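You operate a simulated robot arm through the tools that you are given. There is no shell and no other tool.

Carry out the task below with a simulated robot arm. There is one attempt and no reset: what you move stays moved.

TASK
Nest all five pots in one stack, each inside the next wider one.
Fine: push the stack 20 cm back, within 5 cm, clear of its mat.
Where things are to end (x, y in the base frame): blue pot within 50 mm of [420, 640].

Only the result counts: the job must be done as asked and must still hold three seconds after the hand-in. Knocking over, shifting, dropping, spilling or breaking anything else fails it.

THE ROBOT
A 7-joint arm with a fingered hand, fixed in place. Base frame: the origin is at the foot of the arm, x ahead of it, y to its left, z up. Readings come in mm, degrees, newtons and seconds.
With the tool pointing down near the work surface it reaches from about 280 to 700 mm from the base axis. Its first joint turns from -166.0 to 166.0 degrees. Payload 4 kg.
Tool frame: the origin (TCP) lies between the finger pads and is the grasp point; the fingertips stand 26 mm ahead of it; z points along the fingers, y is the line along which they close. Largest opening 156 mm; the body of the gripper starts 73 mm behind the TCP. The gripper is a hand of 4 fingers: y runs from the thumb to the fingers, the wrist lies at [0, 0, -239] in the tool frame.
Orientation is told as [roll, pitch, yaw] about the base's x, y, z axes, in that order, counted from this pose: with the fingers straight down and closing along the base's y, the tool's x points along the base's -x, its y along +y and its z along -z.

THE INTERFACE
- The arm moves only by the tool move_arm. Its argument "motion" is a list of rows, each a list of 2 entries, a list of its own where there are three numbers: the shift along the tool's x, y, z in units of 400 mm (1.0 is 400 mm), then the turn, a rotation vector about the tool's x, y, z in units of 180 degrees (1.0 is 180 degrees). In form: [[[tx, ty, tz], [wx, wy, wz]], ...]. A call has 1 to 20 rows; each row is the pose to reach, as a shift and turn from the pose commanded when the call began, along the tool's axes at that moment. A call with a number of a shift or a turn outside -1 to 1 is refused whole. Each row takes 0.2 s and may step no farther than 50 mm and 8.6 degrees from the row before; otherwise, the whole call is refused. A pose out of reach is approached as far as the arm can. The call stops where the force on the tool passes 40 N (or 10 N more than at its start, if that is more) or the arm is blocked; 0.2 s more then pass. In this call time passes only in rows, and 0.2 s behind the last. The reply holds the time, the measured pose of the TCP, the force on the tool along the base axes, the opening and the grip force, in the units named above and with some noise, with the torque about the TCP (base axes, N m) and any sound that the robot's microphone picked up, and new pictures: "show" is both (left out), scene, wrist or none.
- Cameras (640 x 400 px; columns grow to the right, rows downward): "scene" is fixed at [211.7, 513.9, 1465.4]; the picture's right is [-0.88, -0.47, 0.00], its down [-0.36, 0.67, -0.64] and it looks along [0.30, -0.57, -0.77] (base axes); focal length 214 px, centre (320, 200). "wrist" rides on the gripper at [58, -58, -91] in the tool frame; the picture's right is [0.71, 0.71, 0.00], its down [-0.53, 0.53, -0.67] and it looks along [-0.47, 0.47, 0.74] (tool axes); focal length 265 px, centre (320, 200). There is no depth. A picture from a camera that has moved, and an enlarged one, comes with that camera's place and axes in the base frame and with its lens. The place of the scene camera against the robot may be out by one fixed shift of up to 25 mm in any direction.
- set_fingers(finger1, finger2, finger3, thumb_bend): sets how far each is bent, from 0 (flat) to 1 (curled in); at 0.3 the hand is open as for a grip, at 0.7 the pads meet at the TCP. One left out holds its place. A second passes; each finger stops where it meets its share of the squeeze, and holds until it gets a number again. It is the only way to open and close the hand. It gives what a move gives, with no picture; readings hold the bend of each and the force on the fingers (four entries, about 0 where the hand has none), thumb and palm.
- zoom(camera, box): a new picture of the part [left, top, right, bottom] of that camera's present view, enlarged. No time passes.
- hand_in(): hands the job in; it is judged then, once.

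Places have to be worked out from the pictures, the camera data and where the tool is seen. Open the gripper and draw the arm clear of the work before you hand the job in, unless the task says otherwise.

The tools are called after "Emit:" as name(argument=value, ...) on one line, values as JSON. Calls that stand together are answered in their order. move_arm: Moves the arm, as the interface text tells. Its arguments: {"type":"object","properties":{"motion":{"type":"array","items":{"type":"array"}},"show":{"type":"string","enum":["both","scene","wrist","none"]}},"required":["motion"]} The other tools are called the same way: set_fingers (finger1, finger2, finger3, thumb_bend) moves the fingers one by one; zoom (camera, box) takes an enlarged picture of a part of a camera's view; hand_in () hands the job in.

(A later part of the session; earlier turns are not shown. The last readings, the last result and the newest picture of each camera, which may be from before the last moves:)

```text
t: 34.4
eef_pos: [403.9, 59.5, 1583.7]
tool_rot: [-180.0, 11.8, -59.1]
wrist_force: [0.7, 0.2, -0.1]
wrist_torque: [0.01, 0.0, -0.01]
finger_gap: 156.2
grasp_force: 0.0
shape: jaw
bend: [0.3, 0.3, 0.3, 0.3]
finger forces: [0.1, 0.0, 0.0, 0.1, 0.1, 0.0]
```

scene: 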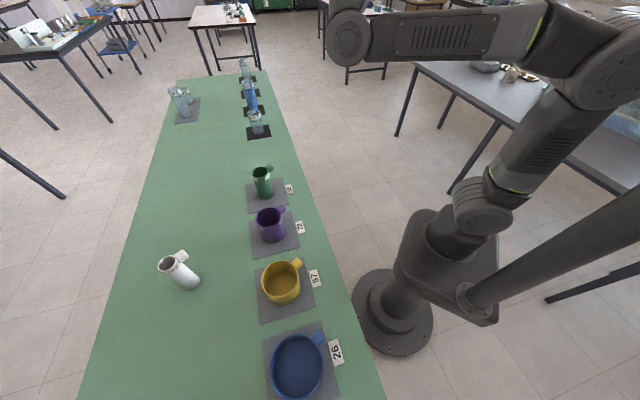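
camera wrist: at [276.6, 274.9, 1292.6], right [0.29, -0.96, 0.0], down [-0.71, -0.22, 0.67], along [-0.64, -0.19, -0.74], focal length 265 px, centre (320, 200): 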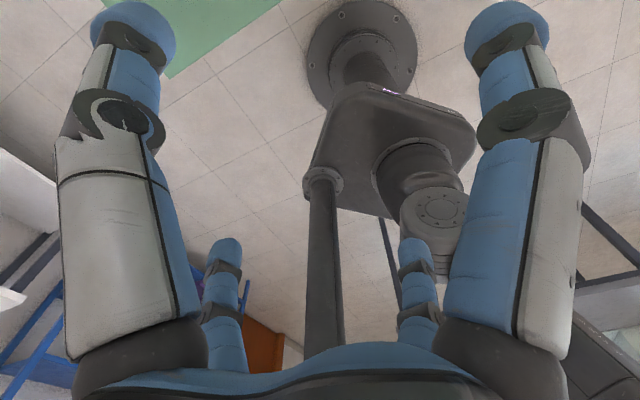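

Hand now points up, still no stop. I keep rolling another 126° in the same sense.

Emit:
move_arm(motion=[[[0.0873, 0, -0.0064], [0, 0.0467, 0]], [[0.1727, 0, -0.0255], [0, 0.0933, 0]], [[0.2544, 0, -0.0569], [0, 0.14, 0]], [[0.3307, 0, -0.0998], [0, 0.1867, 0]], [[0.3998, 0, -0.1535], [0, 0.2333, 0]], [[0.4604, 0, -0.2167], [0, 0.28, 0]], [[0.5111, 0, -0.288], [0, 0.3267, 0]], [[0.5508, 0, -0.366], [0, 0.3733, 0]], [[0.5787, 0, -0.4489], [0, 0.42, 0]], [[0.5942, 0, -0.5351], [0, 0.4667, 0]], [[0.597, 0, -0.6225], [0, 0.5133, 0]], [[0.5869, 0, -0.7095], [0, 0.56, 0]], [[0.5643, 0, -0.794], [0, 0.6067, 0]], [[0.5295, 0, -0.8743], [0, 0.6533, 0]], [[0.4834, 0, -0.9487], [0, 0.7, 0]]], show="scene")

```text
t: 37.6
eef_pos: [266.3, 288.2, 1249.5]
tool_rot: [-0.2, -65.8, 121.2]
wrist_force: [1.0, -0.5, -0.3]
wrist_torque: [0.01, -0.01, 0.04]
finger_gap: 156.1
grasp_force: 0.0
shape: jaw
bend: [0.3, 0.3, 0.3, 0.3]
finger forces: [0.0, 0.1, 0.0, 0.1, 0.0, 0.1]
```

scene: 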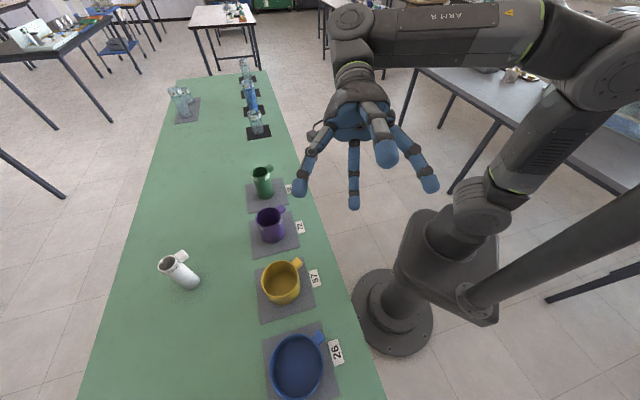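

294° rolled with no stop yet, the hand now points left and down. I roll the remaining 66° back to vertical, watching whether the elbow is pushed over to the left.

Emit:
move_arm(motion=[[[0.0857, 0, -0.0062], [0, 0.0458, 0]], [[0.1697, 0, -0.0246], [0, 0.0917, 0]], [[0.2502, 0, -0.0549], [0, 0.1375, 0]], [[0.3254, 0, -0.0964], [0, 0.1833, 0]], [[0.3939, 0, -0.1483], [0, 0.2292, 0]], [[0.4543, 0, -0.2095], [0, 0.275, 0]], [[0.5053, 0, -0.2787], [0, 0.3208, 0]], [[0.5458, 0, -0.3545], [0, 0.3667, 0]]], show="scene")

```text
t: 39.6
eef_pos: [339.8, 189.6, 1110.3]
tool_rot: [-0.1, 0.2, 135.8]
wrist_force: [0.6, -0.7, 0.5]
wrist_torque: [0.06, 0.06, -0.04]
finger_gap: 156.0
grasp_force: 0.0
shape: jaw
bend: [0.3, 0.3, 0.3, 0.3]
finger forces: [0.1, 0.0, 0.1, 0.0, 0.0, 0.0]
stopped in row 8: the arm was blocked; the commanded pose is now the measured one
```

scene: 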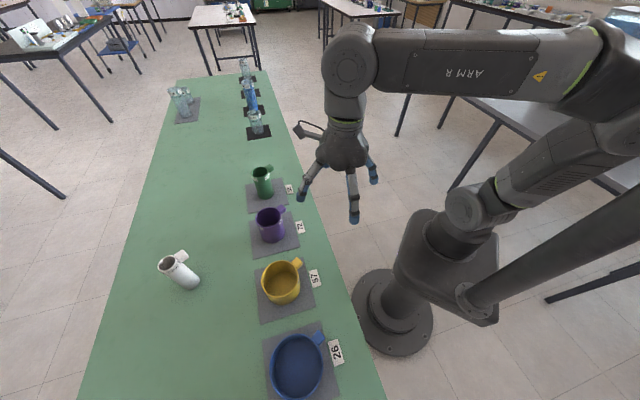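

The hand is vertical again and the elbow has swung over to the other side, but the arm reported being blocked, probably touching the mast. I take a wide look before doing anything else.

Emit:
zoom(camera="scene", box=[600, 0, 640, 400])

Emit:
zoom(camera="scene", box=[520, 0, 640, 200])

```text
1.00 times, centred on (620, 200) of scene (not enlarged: the box is as wide or as high as the picture)
camera zoom: at [211.7, 513.9, 1465.4], right [-0.88, -0.47, 0.0], down [-0.36, 0.67, -0.64], along [0.3, -0.57, -0.77], focal length 214 px, centre (20, 200)
```

zoom: 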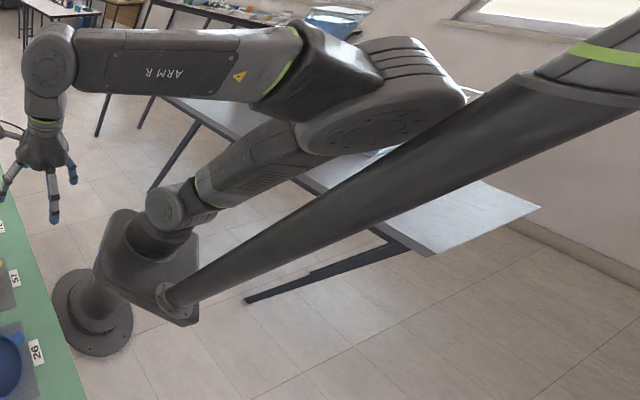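

```text
2.00 times, centred on (580, 100) of scene
camera zoom: at [211.7, 513.9, 1465.4], right [-0.88, -0.47, 0.0], down [-0.36, 0.67, -0.64], along [0.3, -0.57, -0.77], focal length 429 px, centre (-200, 400)
```

zoom: 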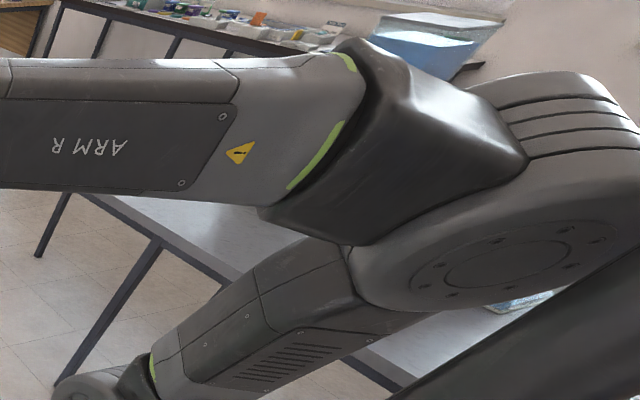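

The elbow drum now leans on the left/back side next to the mast, so the elbow has changed sides as intended. I rotate the whole arm clockwise to about a≈0° (yaw following), which carries the elbow away from the mast.

Emit:
move_arm(motion=[[[0.0778, 0.0273, 0], [0, 0, 0.0272]], [[0.1538, 0.061, 0], [0, 0, 0.0544]], [[0.2268, 0.101, 0], [0, 0, 0.0817]], [[0.2958, 0.1472, 0], [0, 0, 0.1089]], [[0.3608, 0.1992, 0], [0, 0, 0.1361]], [[0.4213, 0.2565, 0], [0, 0, 0.1633]]], show="scene")

Emit:
zoom(camera="scene", box=[600, 0, 640, 400])

```text
t: 41.0
eef_pos: [391.4, -3.3, 1110.2]
tool_rot: [-0.2, 0.0, 106.3]
wrist_force: [-0.5, 0.5, -0.4]
wrist_torque: [0.01, -0.03, 0.03]
finger_gap: 155.9
grasp_force: 0.2
shape: jaw
bend: [0.3, 0.3, 0.3, 0.3]
finger forces: [0.1, 0.1, 0.0, 0.1, 0.0, 0.0]
```

scene: 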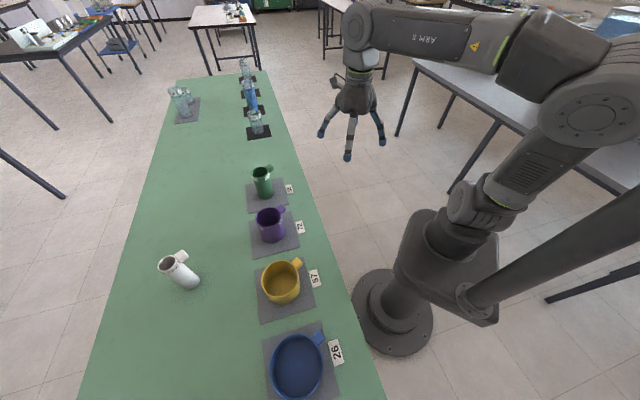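

```text
1.00 times, centred on (620, 200) of scene (not enlarged: the box is as wide or as high as the picture)
camera zoom: at [211.7, 513.9, 1465.4], right [-0.88, -0.47, 0.0], down [-0.36, 0.67, -0.64], along [0.3, -0.57, -0.77], focal length 214 px, centre (20, 200)
```

zoom: 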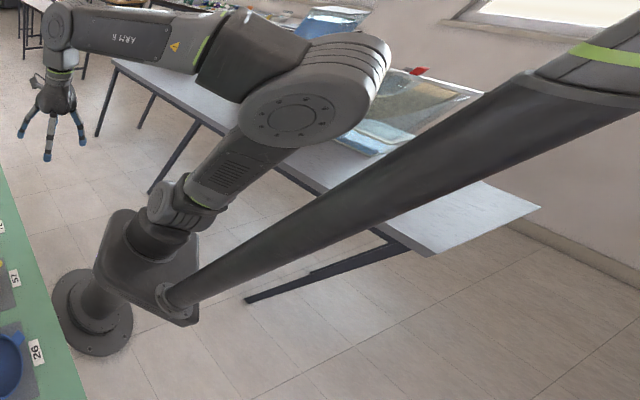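

The elbow is now on the left at about az 76° and clear of the mast. I extend outward and down at a≈0° to see if reach is now normal.

Emit:
move_arm(motion=[[[0.0238, -0.0816, 0.055], [0, 0, 0]], [[0.0476, -0.1632, 0.11], [0, 0, 0]], [[0.0714, -0.2448, 0.165], [0, 0, 0]], [[0.0952, -0.3264, 0.22], [0, 0, 0]], [[0.119, -0.408, 0.275], [0, 0, 0]]], show="none")

Emit:
zoom(camera="scene", box=[560, 0, 600, 400])

```text
t: 42.2
eef_pos: [559.7, -2.3, 1004.0]
tool_rot: [-0.3, 0.1, 106.2]
wrist_force: [0.4, 0.5, 0.0]
wrist_torque: [0.03, -0.03, -0.02]
finger_gap: 155.9
grasp_force: 0.0
shape: jaw
bend: [0.3, 0.3, 0.3, 0.3]
finger forces: [0.1, 0.0, 0.1, 0.0, 0.1, 0.0]
```

```text
1.00 times, centred on (580, 200) of scene (not enlarged: the box is as wide or as high as the picture)
camera zoom: at [211.7, 513.9, 1465.4], right [-0.88, -0.47, 0.0], down [-0.36, 0.67, -0.64], along [0.3, -0.57, -0.77], focal length 214 px, centre (60, 200)
```

zoom: 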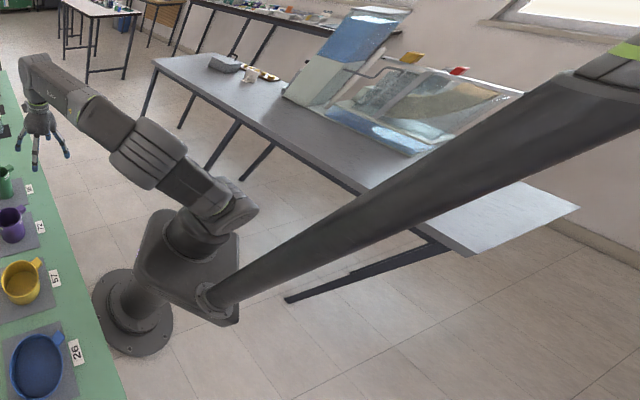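

The arm now extends freely, with a normal elbow-forward posture. I swing counterclockwise at r≈555 toward yellow at safe height.

Emit:
move_arm(motion=[[[-0.1142, -0.0217, 0], [0, 0, -0.006]], [[-0.2277, -0.0388, 0], [0, 0, -0.0121]], [[-0.3425, -0.047, 0], [0, 0, -0.0181]], [[-0.457, -0.0453, 0], [0, 0, -0.0242]], [[-0.5708, -0.0343, 0], [0, 0, -0.0302]], [[-0.6843, -0.014, 0], [0, 0, -0.0363]], [[-0.794, 0.0155, 0], [0, 0, -0.0423]], [[-0.902, 0.0543, 0], [0, 0, -0.0484]]], show="both")

```text
t: 44.0
eef_pos: [435.1, 337.9, 1000.4]
tool_rot: [-0.2, 0.2, 114.9]
wrist_force: [0.7, 0.4, -0.3]
wrist_torque: [0.02, 0.03, -0.01]
finger_gap: 156.4
grasp_force: 0.1
shape: jaw
bend: [0.3, 0.3, 0.3, 0.3]
finger forces: [0.1, 0.0, 0.0, 0.0, 0.0, 0.0]
camera wrist: at [512.9, 309.6, 1091.2], right [-0.34, -0.94, 0.0], down [-0.7, 0.26, 0.67], along [-0.62, 0.23, -0.75], focal length 265 px, centre (320, 200)
```

scene: 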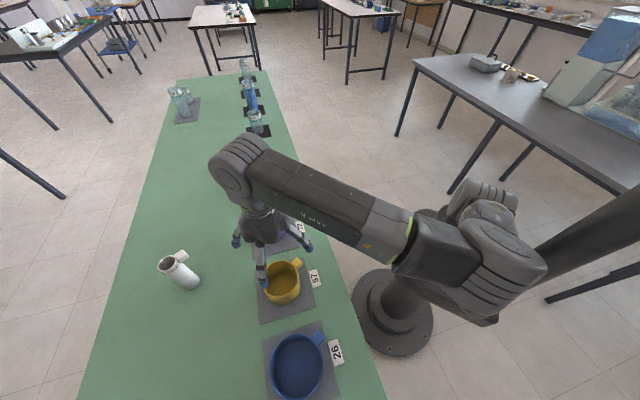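
wrist: 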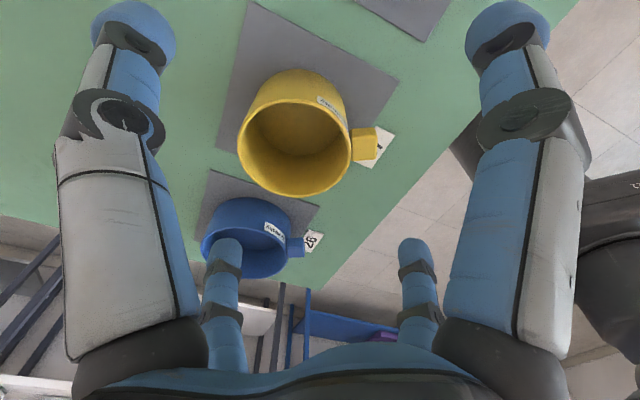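

The arm now works normally over the table, but its elbow sits far left, and going on to blue would bring the upper arm too near the mast. I'll turn yaw toward its upper stop, so that pushing on it swings the elbow back to the right.

Emit:
move_arm(motion=[[[0, 0, 0], [0, 0, -0.0472]], [[0, 0, 0], [0, 0, -0.0944]], [[0, 0, 0], [0, 0, -0.1417]], [[0, 0, 0], [0, 0, -0.1889]], [[0, 0, 0], [0, 0, -0.2361]], [[0, 0, 0], [0, 0, -0.2833]], [[0, 0, 0], [0, 0, -0.3306]], [[0, 0, 0], [0, 0, -0.3778]], [[0, 0, 0], [0, 0, -0.425]], [[0, 0, 0], [0, 0, -0.4722]], [[0, 0, 0], [0, 0, -0.5194]], [[0, 0, 0], [0, 0, -0.5667]], [[0, 0, 0], [0, 0, -0.6139]], [[0, 0, 0], [0, 0, -0.6611]], [[0, 0, 0], [0, 0, -0.7083]], [[0, 0, 0], [0, 0, -0.7556]]], show="scene")

```text
t: 47.4
eef_pos: [435.6, 338.2, 1000.8]
tool_rot: [0.2, 0.0, -108.8]
wrist_force: [0.0, 1.0, -0.3]
wrist_torque: [0.0, -0.03, -0.01]
finger_gap: 155.9
grasp_force: 0.0
shape: jaw
bend: [0.3, 0.3, 0.3, 0.3]
finger forces: [0.0, 0.0, 0.0, 0.0, 0.0, 0.1]
```

scene: 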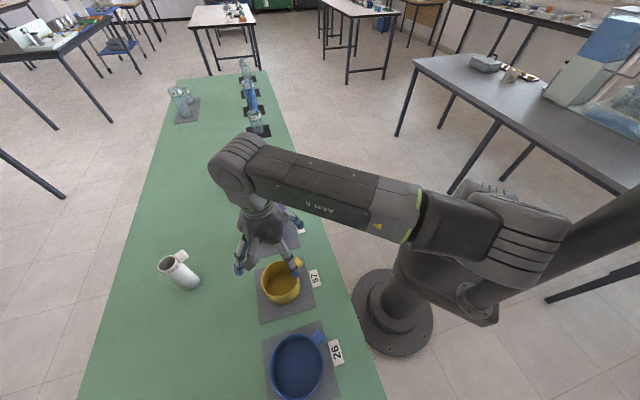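

Not at the stop yet; elbow nearly unchanged. I keep turning yaw another 34° to run into the stop and push the elbow right.

Emit:
move_arm(motion=[[[0, 0, 0], [0, 0, -0.0472]], [[0, 0, 0], [0, 0, -0.0944]], [[0, 0, 0], [0, 0, -0.1417]], [[0, 0, 0], [0, 0, -0.1889]]], show="scene")

```text
t: 48.4
eef_pos: [437.2, 337.6, 1000.7]
tool_rot: [0.3, -0.1, -74.8]
wrist_force: [0.2, 1.0, 0.3]
wrist_torque: [-0.04, -0.02, -0.01]
finger_gap: 155.9
grasp_force: 0.0
shape: jaw
bend: [0.3, 0.3, 0.3, 0.3]
finger forces: [0.0, 0.1, 0.0, 0.0, 0.1, 0.1]
```

scene: 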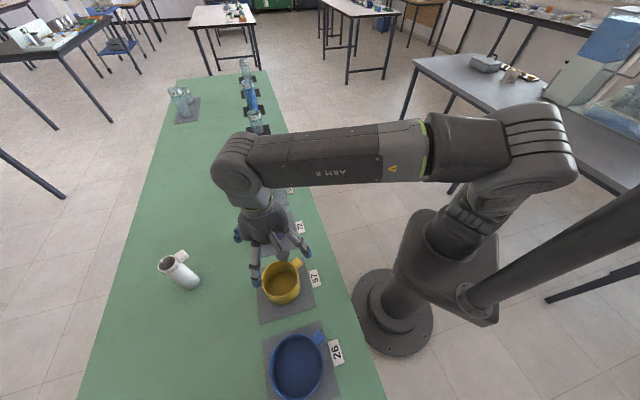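

The elbow has swung up and right nicely (about 24° left of plane). A little more would give safe clearance from the mast at blue, so I push yaw 6° further.

Emit:
move_arm(motion=[[[0, 0, 0], [0, 0, -0.0333]]], show="scene")

```text
t: 48.8
eef_pos: [437.2, 337.2, 1000.4]
tool_rot: [0.4, -0.1, -68.9]
wrist_force: [0.0, -0.5, 1.2]
wrist_torque: [-0.04, 0.0, 0.04]
finger_gap: 156.0
grasp_force: 0.1
shape: jaw
bend: [0.3, 0.3, 0.3, 0.3]
finger forces: [0.0, 0.1, 0.0, 0.1, 0.1, 0.0]
```

scene: 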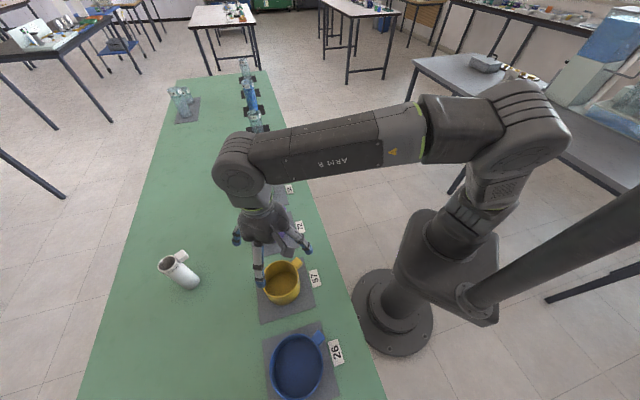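

Elbow is now about 13° left of the arm plane, good clearance. Now I move over yellow's centre (408,373) and turn to yaw −154° (fingers 45° away from the handle), staying at z≈1000.

Emit:
move_arm(motion=[[[0.0109, -0.0036, 0], [0, 0, 0.0472]], [[0.0218, -0.0071, 0], [0, 0, 0.0944]], [[0.0327, -0.0107, 0], [0, 0, 0.1417]], [[0.0436, -0.0142, 0], [0, 0, 0.1889]], [[0.0545, -0.0178, 0], [0, 0, 0.2361]], [[0.0654, -0.0213, 0], [0, 0, 0.2833]], [[0.0763, -0.0249, 0], [0, 0, 0.3306]], [[0.0872, -0.0284, 0], [0, 0, 0.3778]], [[0.0981, -0.032, 0], [0, 0, 0.425]], [[0.109, -0.0355, 0], [0, 0, 0.4728]]], show="both")

```text
t: 51.0
eef_pos: [407.8, 374.0, 1000.1]
tool_rot: [0.1, 0.2, -154.1]
wrist_force: [0.3, 0.9, -0.8]
wrist_torque: [-0.01, -0.02, 0.01]
finger_gap: 156.2
grasp_force: 0.1
shape: jaw
bend: [0.3, 0.3, 0.3, 0.3]
finger forces: [0.0, 0.0, 0.0, 0.1, 0.1, 0.0]
camera wrist: at [434.0, 450.6, 1091.7], right [0.94, -0.33, 0.0], down [-0.25, -0.7, 0.67], along [-0.22, -0.63, -0.74], focal length 265 px, centre (320, 200)
```

scene: 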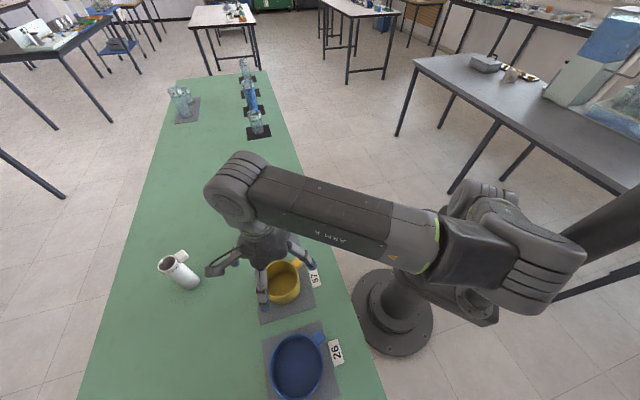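
wrist: 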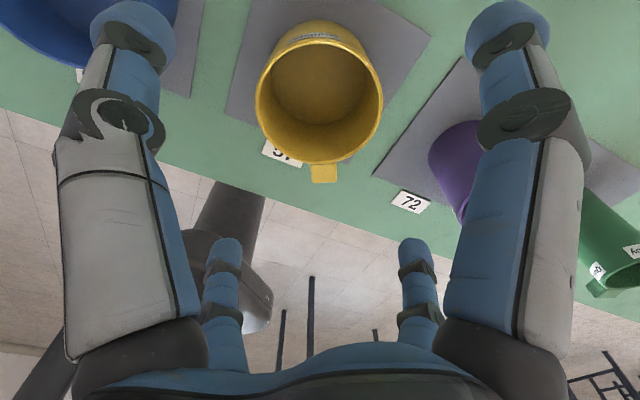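

Turning yaw back lets the elbow sag left again, so the solver's posture depends on yaw; yaw ≈ −64° keeps the elbow favourable and is equally good for the grasp. First I use this view to measure yellow precisely.

Emit:
zoom(camera="wrist", box=[220, 0, 420, 200])

```text
2.00 times, centred on (320, 100) of wrist
camera zoom: at [434.0, 450.6, 1091.7], right [0.94, -0.33, 0.0], down [-0.25, -0.7, 0.67], along [-0.22, -0.63, -0.74], focal length 531 px, centre (320, 400)
```

zoom: 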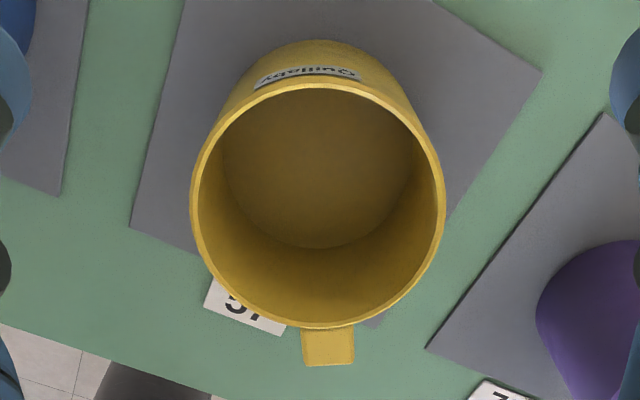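

Two views now fix yellow at centre (405,370.5), rim z≈898, diameter ≈94.5, handle at az ≈254°. I turn to yaw −62° over that centre.

Emit:
move_arm(motion=[[[-0.001, 0.0005, 0], [0, 0, -0.0465]], [[-0.002, 0.001, 0], [0, 0, -0.093]], [[-0.003, 0.0015, 0], [0, 0, -0.1396]], [[-0.004, 0.002, 0], [0, 0, -0.1861]], [[-0.005, 0.0025, 0], [0, 0, -0.2326]], [[-0.006, 0.003, 0], [0, 0, -0.2791]], [[-0.007, 0.0035, 0], [0, 0, -0.3256]], [[-0.008, 0.004, 0], [0, 0, -0.3722]], [[-0.0085, 0.0045, 0], [0, 0, -0.4187]], [[-0.009, 0.005, 0], [0, 0, -0.4652]], [[-0.0092, 0.0053, 0], [0, 0, -0.5117]]], show="both")

```text
t: 53.4
eef_pos: [400.0, 383.0, 1002.7]
tool_rot: [0.3, -0.2, -62.5]
wrist_force: [0.7, -0.8, 0.3]
wrist_torque: [0.03, 0.04, -0.02]
finger_gap: 155.9
grasp_force: 0.1
shape: jaw
bend: [0.3, 0.3, 0.3, 0.3]
finger forces: [0.0, 0.0, 0.0, 0.0, 0.1, 0.1]
out of reach, approached as far as the arm can: row 11
camera wrist: at [321.1, 407.2, 1093.0], right [0.3, 0.95, 0.0], down [0.71, -0.22, 0.67], along [0.64, -0.2, -0.74], focal length 265 px, centre (320, 200)
```

scene: 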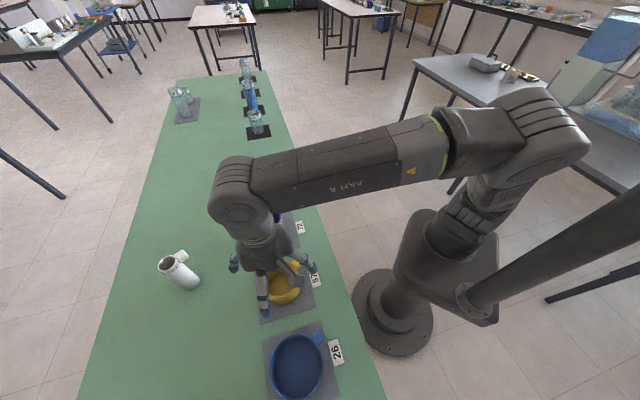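
wrist: 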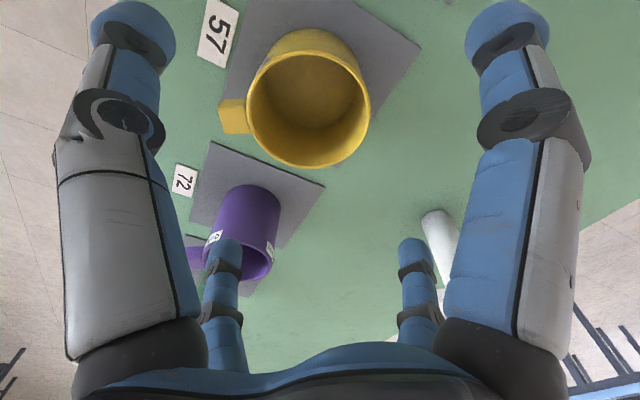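

That last degree hit the wrist stop, so I settle for yaw −70°, which still leaves the handle between two fingers. I recentre on (405,370.5) at that yaw.

Emit:
move_arm(motion=[[[-0.0338, -0.0027, 0.006], [0.0017, 0.0011, 0.0417]], [[-0.0338, -0.0027, 0.006], [0.0017, 0.0011, 0.0417]]], show="wrist")

```text
t: 54.0
eef_pos: [403.4, 371.2, 997.8]
tool_rot: [-0.1, 0.0, -69.5]
wrist_force: [0.2, 0.3, -0.3]
wrist_torque: [0.01, 0.03, 0.01]
finger_gap: 156.2
grasp_force: 0.1
shape: jaw
bend: [0.3, 0.3, 0.3, 0.3]
finger forces: [0.0, 0.1, 0.0, 0.0, 0.0, 0.0]
camera wrist: at [329.0, 405.3, 1089.6], right [0.42, 0.91, 0.0], down [0.68, -0.31, 0.67], along [0.61, -0.28, -0.74], focal length 265 px, centre (320, 200)
```

wrist: 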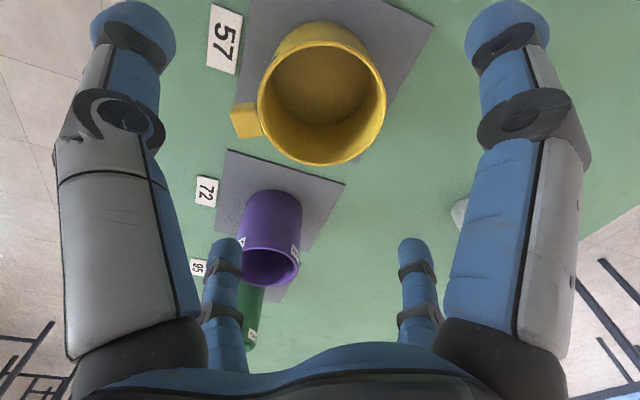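

Third view of yellow; I zoom to confirm its centre and handle direction before descending.

Emit:
zoom(camera="wrist", box=[220, 0, 420, 200])

Emit:
zoom(camera="wrist", box=[180, 140, 360, 300])

```text
2.00 times, centred on (320, 100) of wrist
camera zoom: at [329.0, 405.3, 1089.6], right [0.42, 0.91, 0.0], down [0.68, -0.31, 0.67], along [0.61, -0.28, -0.74], focal length 531 px, centre (320, 400)
```

zoom: 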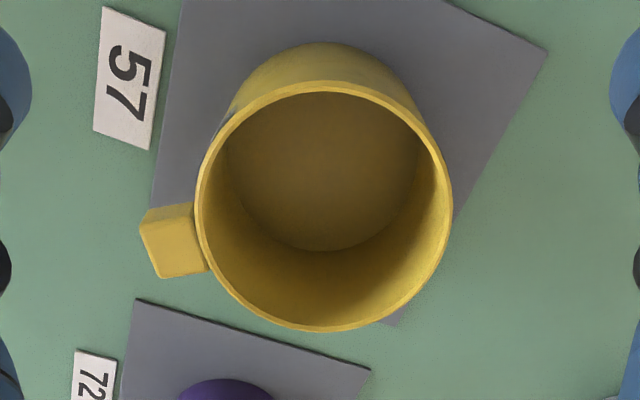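

```text
2.50 times, centred on (270, 220) of wrist
camera zoom: at [329.0, 405.3, 1089.6], right [0.42, 0.91, 0.0], down [0.68, -0.31, 0.67], along [0.61, -0.28, -0.74], focal length 664 px, centre (445, 150)
```

zoom: 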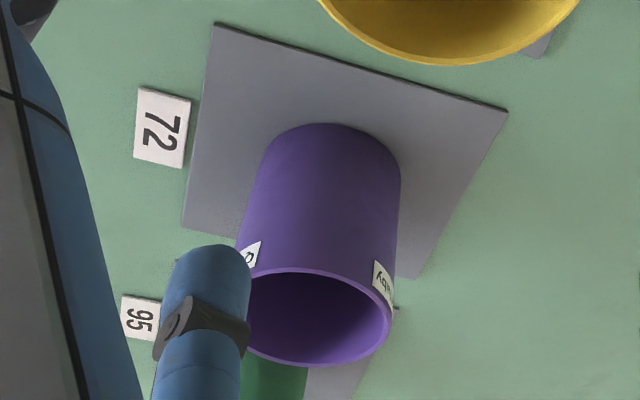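

Yellow confirmed at (406,370.6), rim z≈898, handle az ≈252°, wall ≈3 mm. I descend with open fingers until the tips are about 22 mm below the rim.

Emit:
move_arm(motion=[[[-0.001, 0.002, 0.08], [0, 0, 0]], [[-0.002, 0.004, 0.15], [0, 0, 0]], [[-0.003, 0.005, 0.2], [0, 0, 0]], [[-0.0035, 0.005, 0.2395], [0, 0, 0]]], show="both")

Emit:
zoom(camera="scene", box=[210, 200, 350, 340])

```text
t: 55.0
eef_pos: [406.3, 372.6, 902.4]
tool_rot: [0.0, 0.0, -69.5]
wrist_force: [0.4, -0.2, 0.0]
wrist_torque: [-0.01, -0.01, -0.02]
finger_gap: 156.2
grasp_force: 0.1
shape: jaw
bend: [0.3, 0.3, 0.3, 0.3]
finger forces: [0.1, 0.1, 0.0, 0.0, 0.0, 0.0]
camera wrist: at [331.7, 405.4, 994.2], right [0.42, 0.91, 0.0], down [0.68, -0.31, 0.67], along [0.61, -0.28, -0.75], focal length 265 px, centre (320, 200)
```

scene: 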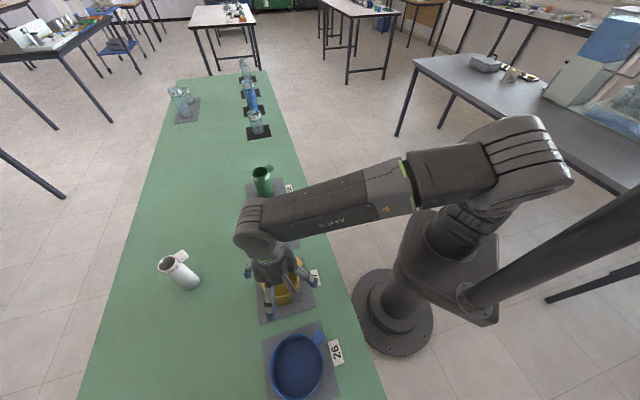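
wrist: 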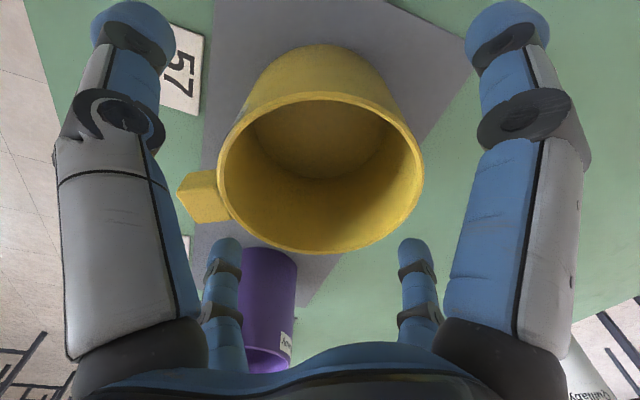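

```text
2.86 times, centred on (280, 270) of scene
camera zoom: at [211.7, 513.9, 1465.4], right [-0.88, -0.47, 0.0], down [-0.36, 0.67, -0.64], along [0.3, -0.57, -0.77], focal length 613 px, centre (434, 0)
```

zoom: 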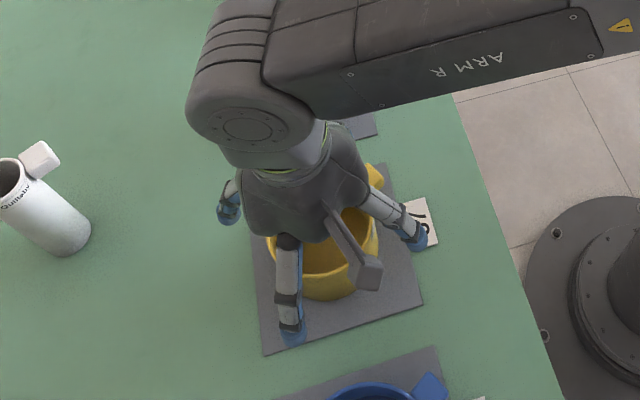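

Rim is centred on the hand within a millimetre, tips about 22 mm below the rim. I close all four fingers gently to see contact.

Emit:
set_fingers(finger1=0.47, finger2=0.47, finger3=0.47, thumb_bend=0.47)

Emit:
zoom(camera="wrist", box=[0, 0, 640, 400])

```text
t: 56.0
eef_pos: [405.3, 372.0, 903.0]
tool_rot: [-0.1, 0.0, -69.6]
wrist_force: [0.4, 0.9, 0.5]
wrist_torque: [-0.01, 0.0, 0.03]
finger_gap: 61.3
grasp_force: 1.2
shape: fingers
bend: [0.46, 0.46, 0.46, 0.47]
finger forces: [0.7, 0.7, 0.7, 0.0, 0.7, 0.0]
```

```text
1.00 times, centred on (320, 200) of wrist (not enlarged: the box is as wide or as high as the picture)
camera zoom: at [331.4, 405.6, 994.4], right [0.41, 0.91, 0.0], down [0.68, -0.31, 0.67], along [0.61, -0.28, -0.75], focal length 265 px, centre (320, 200)
```

zoom: 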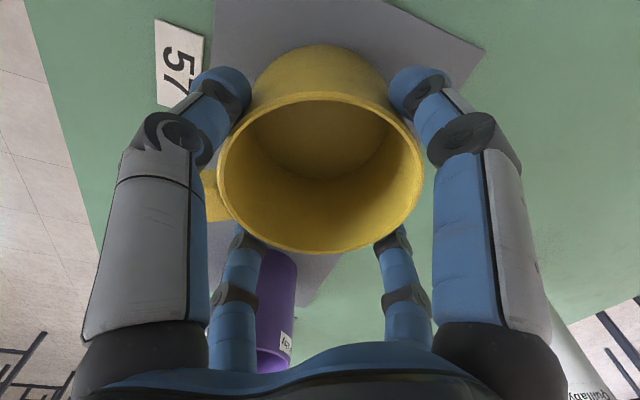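

All four fingers touch at once (0.7 N each), so the grip is centred. I squeeze more firmly.

Emit:
set_fingers(finger1=0.55, finger2=0.55, finger3=0.55, thumb_bend=0.55)

```text
t: 57.0
eef_pos: [406.4, 370.9, 903.3]
tool_rot: [-0.1, 0.0, -69.5]
wrist_force: [-1.1, -0.3, 0.7]
wrist_torque: [-0.05, 0.09, 0.01]
finger_gap: 58.9
grasp_force: 14.2
shape: fingers
bend: [0.47, 0.46, 0.47, 0.49]
finger forces: [6.0, 6.7, 5.9, 0.1, 9.0, 0.0]
```

Grip is now about 6–9 N per finger. I lift 12 mm to test whether the pot comes along.

Emit:
move_arm(motion=[[[0, 0, -0.015], [0, 0, 0]], [[0, 0, -0.03], [0, 0, 0]]], show="both")

```text
t: 57.6
eef_pos: [407.3, 370.1, 914.5]
tool_rot: [-0.2, -0.1, -69.5]
wrist_force: [0.4, -0.2, -0.8]
wrist_torque: [0.04, -0.03, 0.01]
finger_gap: 58.7
grasp_force: 13.3
shape: fingers
bend: [0.47, 0.46, 0.47, 0.49]
finger forces: [5.7, 7.0, 6.1, 0.0, 8.8, 0.1]
camera wrist: at [331.9, 404.1, 1006.0], right [0.41, 0.91, 0.0], down [0.68, -0.31, 0.67], along [0.61, -0.28, -0.75], focal length 265 px, centre (320, 200)
```

scene: 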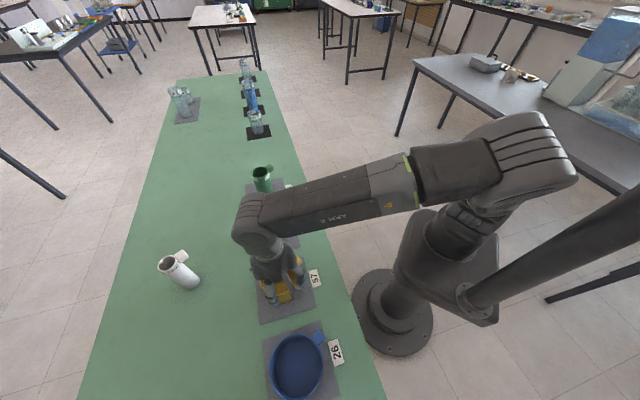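
wrist: 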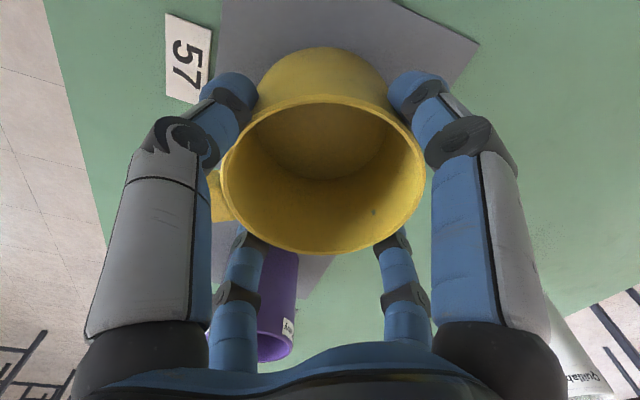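

The pot lifts with the hand and is light. I raise it to clear blue's rim.

Emit:
move_arm(motion=[[[0, 0, -0.07], [0, 0, 0]], [[0, 0, -0.14], [0, 0, 0]], [[0, 0, -0.215], [0, 0, 0]]], show="scene")

```text
t: 58.4
eef_pos: [405.3, 370.1, 1001.2]
tool_rot: [-0.2, 0.2, -69.6]
wrist_force: [0.5, 1.1, -1.4]
wrist_torque: [-0.02, -0.03, 0.0]
finger_gap: 58.9
grasp_force: 13.1
shape: fingers
bend: [0.47, 0.46, 0.47, 0.49]
finger forces: [5.9, 7.0, 6.1, 0.1, 8.8, 0.0]
```

scene: 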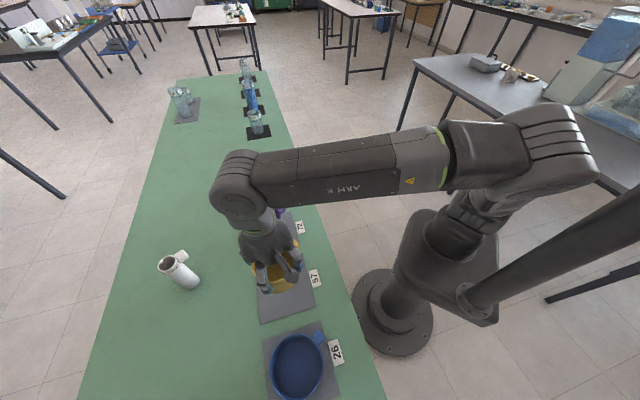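

Now I carry it counterclockwise toward blue with yaw following, stopping midway to check elbow clearance from the mast.

Emit:
move_arm(motion=[[[0.088, -0.025, 0], [0, 0, -0.0209]], [[0.1745, -0.0562, 0], [0, 0, -0.0418]], [[0.2595, -0.0933, 0], [0, 0, -0.0627]]], show="scene")

Emit:
zoom(camera="scene", box=[560, 0, 600, 400])

```text
t: 59.2
eef_pos: [334.3, 454.9, 999.0]
tool_rot: [0.0, 0.1, -58.2]
wrist_force: [0.9, -0.3, -0.4]
wrist_torque: [-0.01, 0.0, 0.0]
finger_gap: 58.8
grasp_force: 14.4
shape: fingers
bend: [0.47, 0.46, 0.47, 0.49]
finger forces: [5.8, 7.0, 6.2, 0.0, 8.7, 0.0]
```

scene: 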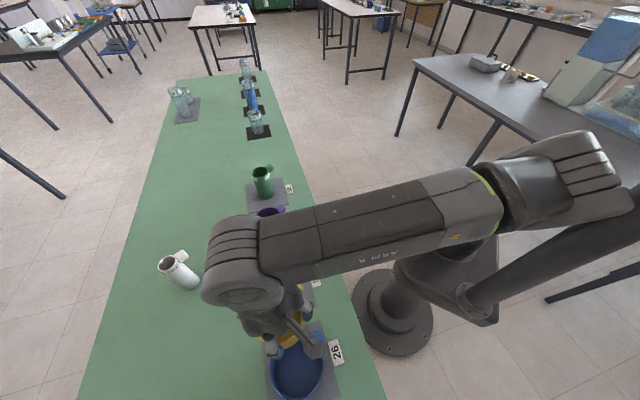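

```text
1.00 times, centred on (580, 200) of scene (not enlarged: the box is as wide or as high as the picture)
camera zoom: at [211.7, 513.9, 1465.4], right [-0.88, -0.47, 0.0], down [-0.36, 0.67, -0.64], along [0.3, -0.57, -0.77], focal length 214 px, centre (60, 200)
```

zoom: 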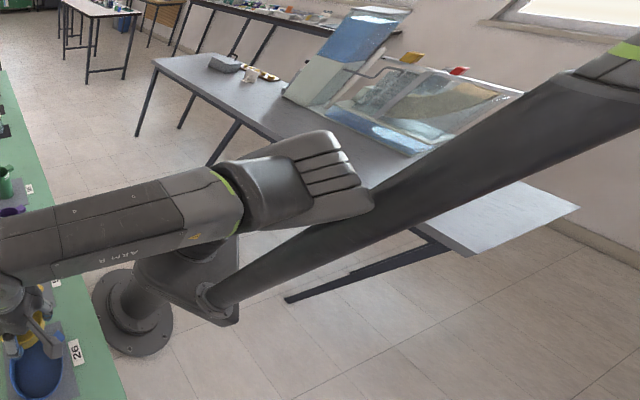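

Elbow clearance is fine (roughly 40 mm). I go on to above blue's centre (275.4,501.8), turning yaw slightly extra to keep the elbow off the mast.

Emit:
move_arm(motion=[[[0.0887, -0.0317, 0], [0, 0, -0.0311]], [[0.1773, -0.0633, 0], [0, 0, -0.0622]]], show="both")

Emit:
zoom(camera="scene", box=[560, 0, 600, 400])

Emit:
zoom(camera="scene", box=[220, 270, 380, 400])

```text
t: 59.8
eef_pos: [275.9, 500.6, 998.2]
tool_rot: [-0.1, 0.1, -47.0]
wrist_force: [1.3, -0.1, -1.2]
wrist_torque: [0.01, 0.01, -0.01]
finger_gap: 58.6
grasp_force: 13.4
shape: fingers
bend: [0.47, 0.46, 0.47, 0.49]
finger forces: [5.8, 7.0, 6.1, 0.0, 8.6, 0.1]
camera wrist: at [193.3, 503.8, 1090.8], right [0.03, 1.0, 0.0], down [0.74, -0.03, 0.67], along [0.67, -0.02, -0.75], focal length 265 px, centre (320, 200)
```

scene: 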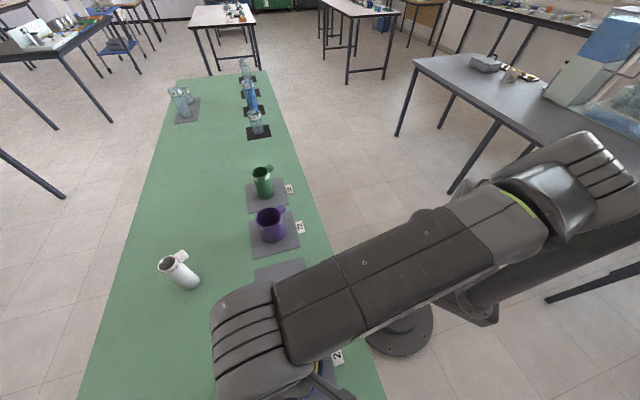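
wrist: 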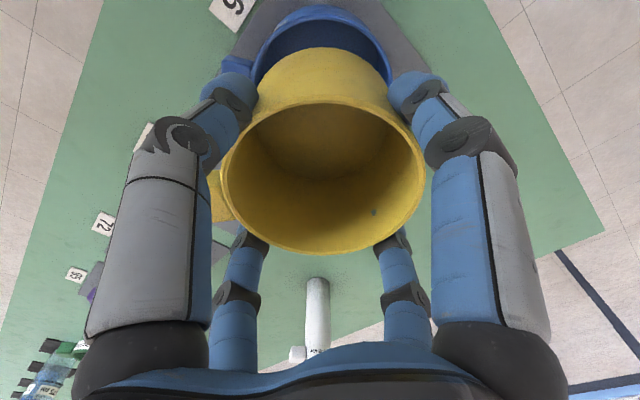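

```text
1.00 times, centred on (580, 200) of scene (not enlarged: the box is as wide or as high as the picture)
camera zoom: at [211.7, 513.9, 1465.4], right [-0.88, -0.47, 0.0], down [-0.36, 0.67, -0.64], along [0.3, -0.57, -0.77], focal length 214 px, centre (60, 200)
```

zoom: 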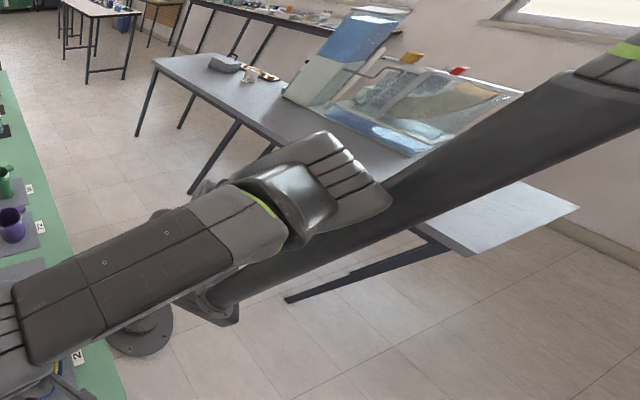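

```text
3.08 times, centred on (300, 335) of scene
camera zoom: at [211.7, 513.9, 1465.4], right [-0.88, -0.47, 0.0], down [-0.36, 0.67, -0.64], along [0.3, -0.57, -0.77], focal length 660 px, centre (382, -215)
```

zoom: 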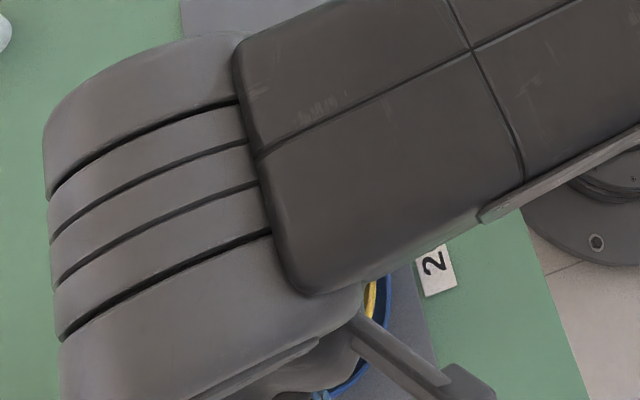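

From the wrist view, blue's near rim shows just above the yellow pot. I zoom in to check lateral and fore-aft alignment.

Emit:
zoom(camera="wrist", box=[200, 0, 440, 150])

```text
2.67 times, centred on (320, 75) of wrist
camera zoom: at [193.3, 503.8, 1090.8], right [0.03, 1.0, 0.0], down [0.74, -0.03, 0.67], along [0.67, -0.02, -0.75], focal length 708 px, centre (320, 533)
```

zoom: 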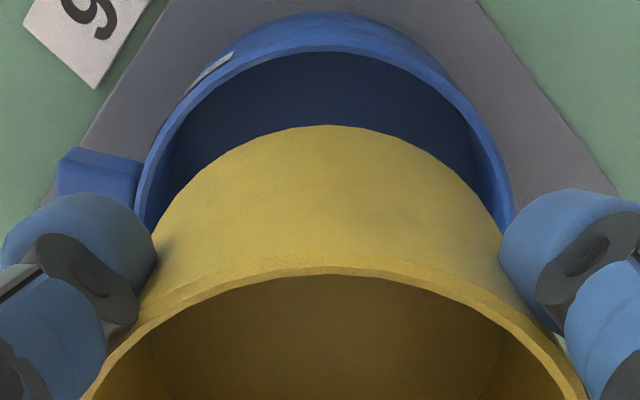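

Yellow's centre (276.8,502.3) and blue's (277.3,502.0) agree within a millimetre. I lower in stages, first to just above blue's rim.

Emit:
move_arm(motion=[[[0, 0, 0.035], [0, 0, 0]], [[0, 0, 0.065], [0, 0, 0]]], show="none")

Emit:
zoom(camera="wrist", box=[200, 0, 440, 150])

```text
t: 60.4
eef_pos: [274.2, 502.6, 974.1]
tool_rot: [-0.1, 0.1, -47.0]
wrist_force: [1.0, 0.2, -0.8]
wrist_torque: [-0.02, 0.0, -0.02]
finger_gap: 58.6
grasp_force: 14.1
shape: fingers
bend: [0.47, 0.46, 0.47, 0.49]
finger forces: [5.7, 7.0, 6.1, 0.0, 8.7, 0.0]
```

```text
2.67 times, centred on (320, 75) of wrist
camera zoom: at [193.9, 504.9, 1065.9], right [0.04, 1.0, 0.0], down [0.75, -0.03, 0.67], along [0.67, -0.02, -0.75], focal length 708 px, centre (320, 533)
```

zoom: 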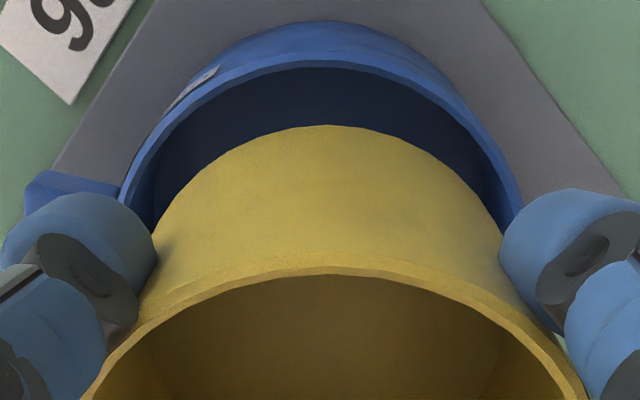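

Still well centred. I lower another 30 mm in small steps, so the bottom enters blue's mouth, and check the force.

Emit:
move_arm(motion=[[[0, 0, 0.02], [0, 0, 0]], [[0, 0, 0.04], [0, 0, 0]], [[0, 0, 0.06], [0, 0, 0]], [[0, 0, 0.075], [0, 0, 0]]], show="none")

Emit:
zoom(camera="wrist", box=[200, 0, 440, 150])

```text
t: 61.4
eef_pos: [275.4, 503.0, 944.1]
tool_rot: [-0.1, 0.1, -47.1]
wrist_force: [0.3, -0.8, -0.4]
wrist_torque: [-0.01, 0.02, 0.05]
finger_gap: 58.5
grasp_force: 13.6
shape: fingers
bend: [0.47, 0.46, 0.47, 0.49]
finger forces: [5.9, 7.0, 6.2, 0.1, 8.6, 0.0]
```

```text
2.67 times, centred on (320, 75) of wrist
camera zoom: at [194.0, 505.4, 1036.4], right [0.03, 1.0, 0.0], down [0.74, -0.03, 0.67], along [0.67, -0.02, -0.75], focal length 708 px, centre (320, 533)
```

zoom: 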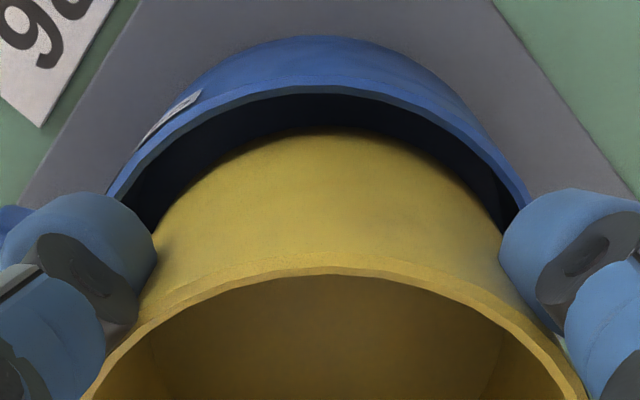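

Bottom is entering blue freely, but yellow sits ~2.5 mm to the right of centre. I nudge it back while lowering further to about z 916.

Emit:
move_arm(motion=[[[-0.0046, -0.0043, 0.01], [0, 0, 0]], [[-0.0046, -0.0043, 0.03], [0, 0, 0]], [[-0.0046, -0.0043, 0.05], [0, 0, 0]], [[-0.0046, -0.0043, 0.07], [0, 0, 0]]], show="none")

Emit:
zoom(camera="wrist", box=[200, 0, 440, 150])

```text
t: 62.4
eef_pos: [275.8, 499.4, 918.4]
tool_rot: [0.0, -0.2, -47.4]
wrist_force: [-0.7, -0.3, -0.1]
wrist_torque: [0.01, -0.02, 0.03]
finger_gap: 58.4
grasp_force: 13.9
shape: fingers
bend: [0.47, 0.46, 0.47, 0.49]
finger forces: [5.8, 6.8, 6.2, 0.0, 8.6, 0.0]
```

```text
2.67 times, centred on (320, 75) of wrist
camera zoom: at [193.4, 503.8, 1009.2], right [0.04, 1.0, 0.0], down [0.74, -0.03, 0.67], along [0.67, -0.03, -0.74], focal length 708 px, centre (320, 533)
```

zoom: 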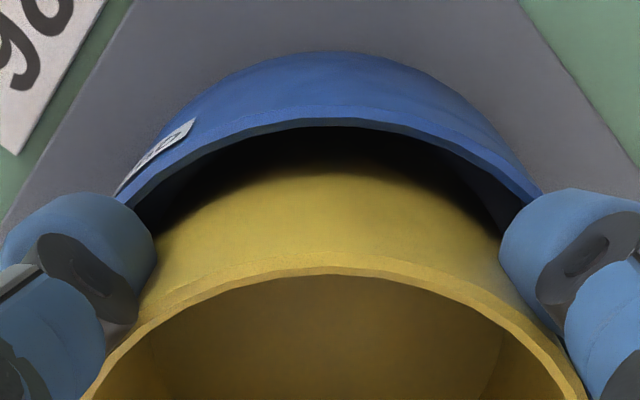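

No contact force so far. I lower the last ~8 mm slowly.

Emit:
move_arm(motion=[[[0, 0, 0.007], [0, 0, 0]], [[0, 0, 0.014], [0, 0, 0]], [[0, 0, 0.02], [0, 0, 0]]], show="wrist")

```text
t: 63.2
eef_pos: [275.3, 500.5, 911.1]
tool_rot: [0.1, -0.2, -47.5]
wrist_force: [-0.1, -2.0, 17.2]
wrist_torque: [0.42, 0.75, 0.05]
finger_gap: 58.4
grasp_force: 22.7
shape: fingers
bend: [0.47, 0.47, 0.47, 0.49]
finger forces: [21.0, 6.6, 5.9, 0.0, 12.3, 0.0]
camera wrist: at [192.8, 503.9, 1003.2], right [0.04, 1.0, 0.0], down [0.74, -0.03, 0.67], along [0.67, -0.03, -0.74], focal length 265 px, centre (320, 200)
```

wrist: 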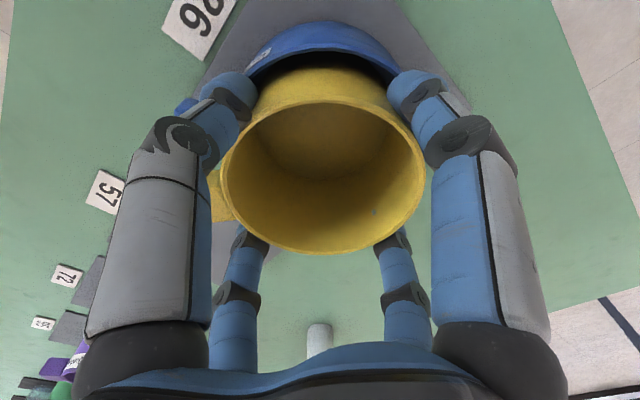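

The fingertips of finger 1 and the thumb are touching blue's rim (17 N), and the pot should be just a few mm above its seat. I back up 4 mm to unload before releasing.

Emit:
move_arm(motion=[[[0, 0, -0.01], [0, 0, 0]]], show="none")

```text
t: 63.6
eef_pos: [275.4, 498.8, 912.9]
tool_rot: [-0.1, -0.3, -47.4]
wrist_force: [0.2, 0.7, 2.4]
wrist_torque: [0.15, 0.14, 0.0]
finger_gap: 58.7
grasp_force: 15.1
shape: fingers
bend: [0.47, 0.46, 0.47, 0.49]
finger forces: [8.4, 7.2, 6.2, 0.0, 8.6, 0.0]
```

Nearly unloaded. I raise 2 mm more and then open the fingers gently.

Emit:
move_arm(motion=[[[0, 0, -0.005], [0, 0, 0]]], show="none")

Emit:
set_fingers(finger1=0.44, finger2=0.44, finger3=0.44, thumb_bend=0.44)

Emit:
zoom(camera="wrist", box=[120, 0, 520, 280])

```text
t: 64.0
eef_pos: [275.8, 498.6, 915.8]
tool_rot: [-0.1, -0.3, -47.4]
wrist_force: [-0.5, -0.1, -0.4]
wrist_torque: [-0.06, 0.0, 0.0]
finger_gap: 58.6
grasp_force: 13.4
shape: fingers
bend: [0.47, 0.46, 0.47, 0.49]
finger forces: [5.8, 7.1, 6.1, 0.0, 8.7, 0.1]
```

```text
t: 65.0
eef_pos: [274.9, 499.7, 915.4]
tool_rot: [0.1, -0.3, -47.4]
wrist_force: [0.3, -0.6, -1.1]
wrist_torque: [-0.03, -0.01, -0.01]
finger_gap: 67.5
grasp_force: 0.0
shape: fingers
bend: [0.44, 0.44, 0.44, 0.44]
finger forces: [0.0, 0.1, 0.0, 0.0, 0.0, 0.0]
```

```text
1.43 times, centred on (320, 140) of wrist
camera zoom: at [193.1, 503.5, 1006.7], right [0.04, 1.0, 0.0], down [0.74, -0.03, 0.67], along [0.67, -0.03, -0.74], focal length 379 px, centre (320, 286)
```

zoom: 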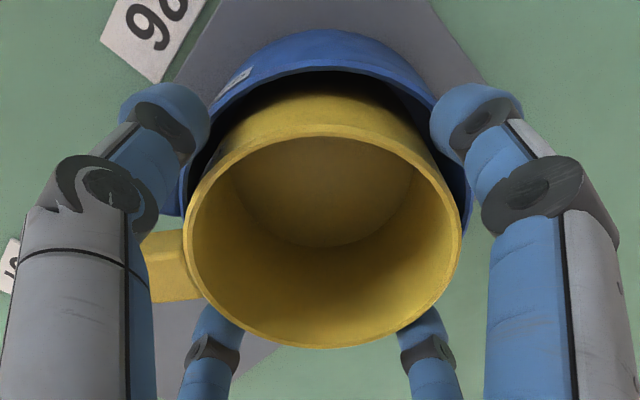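

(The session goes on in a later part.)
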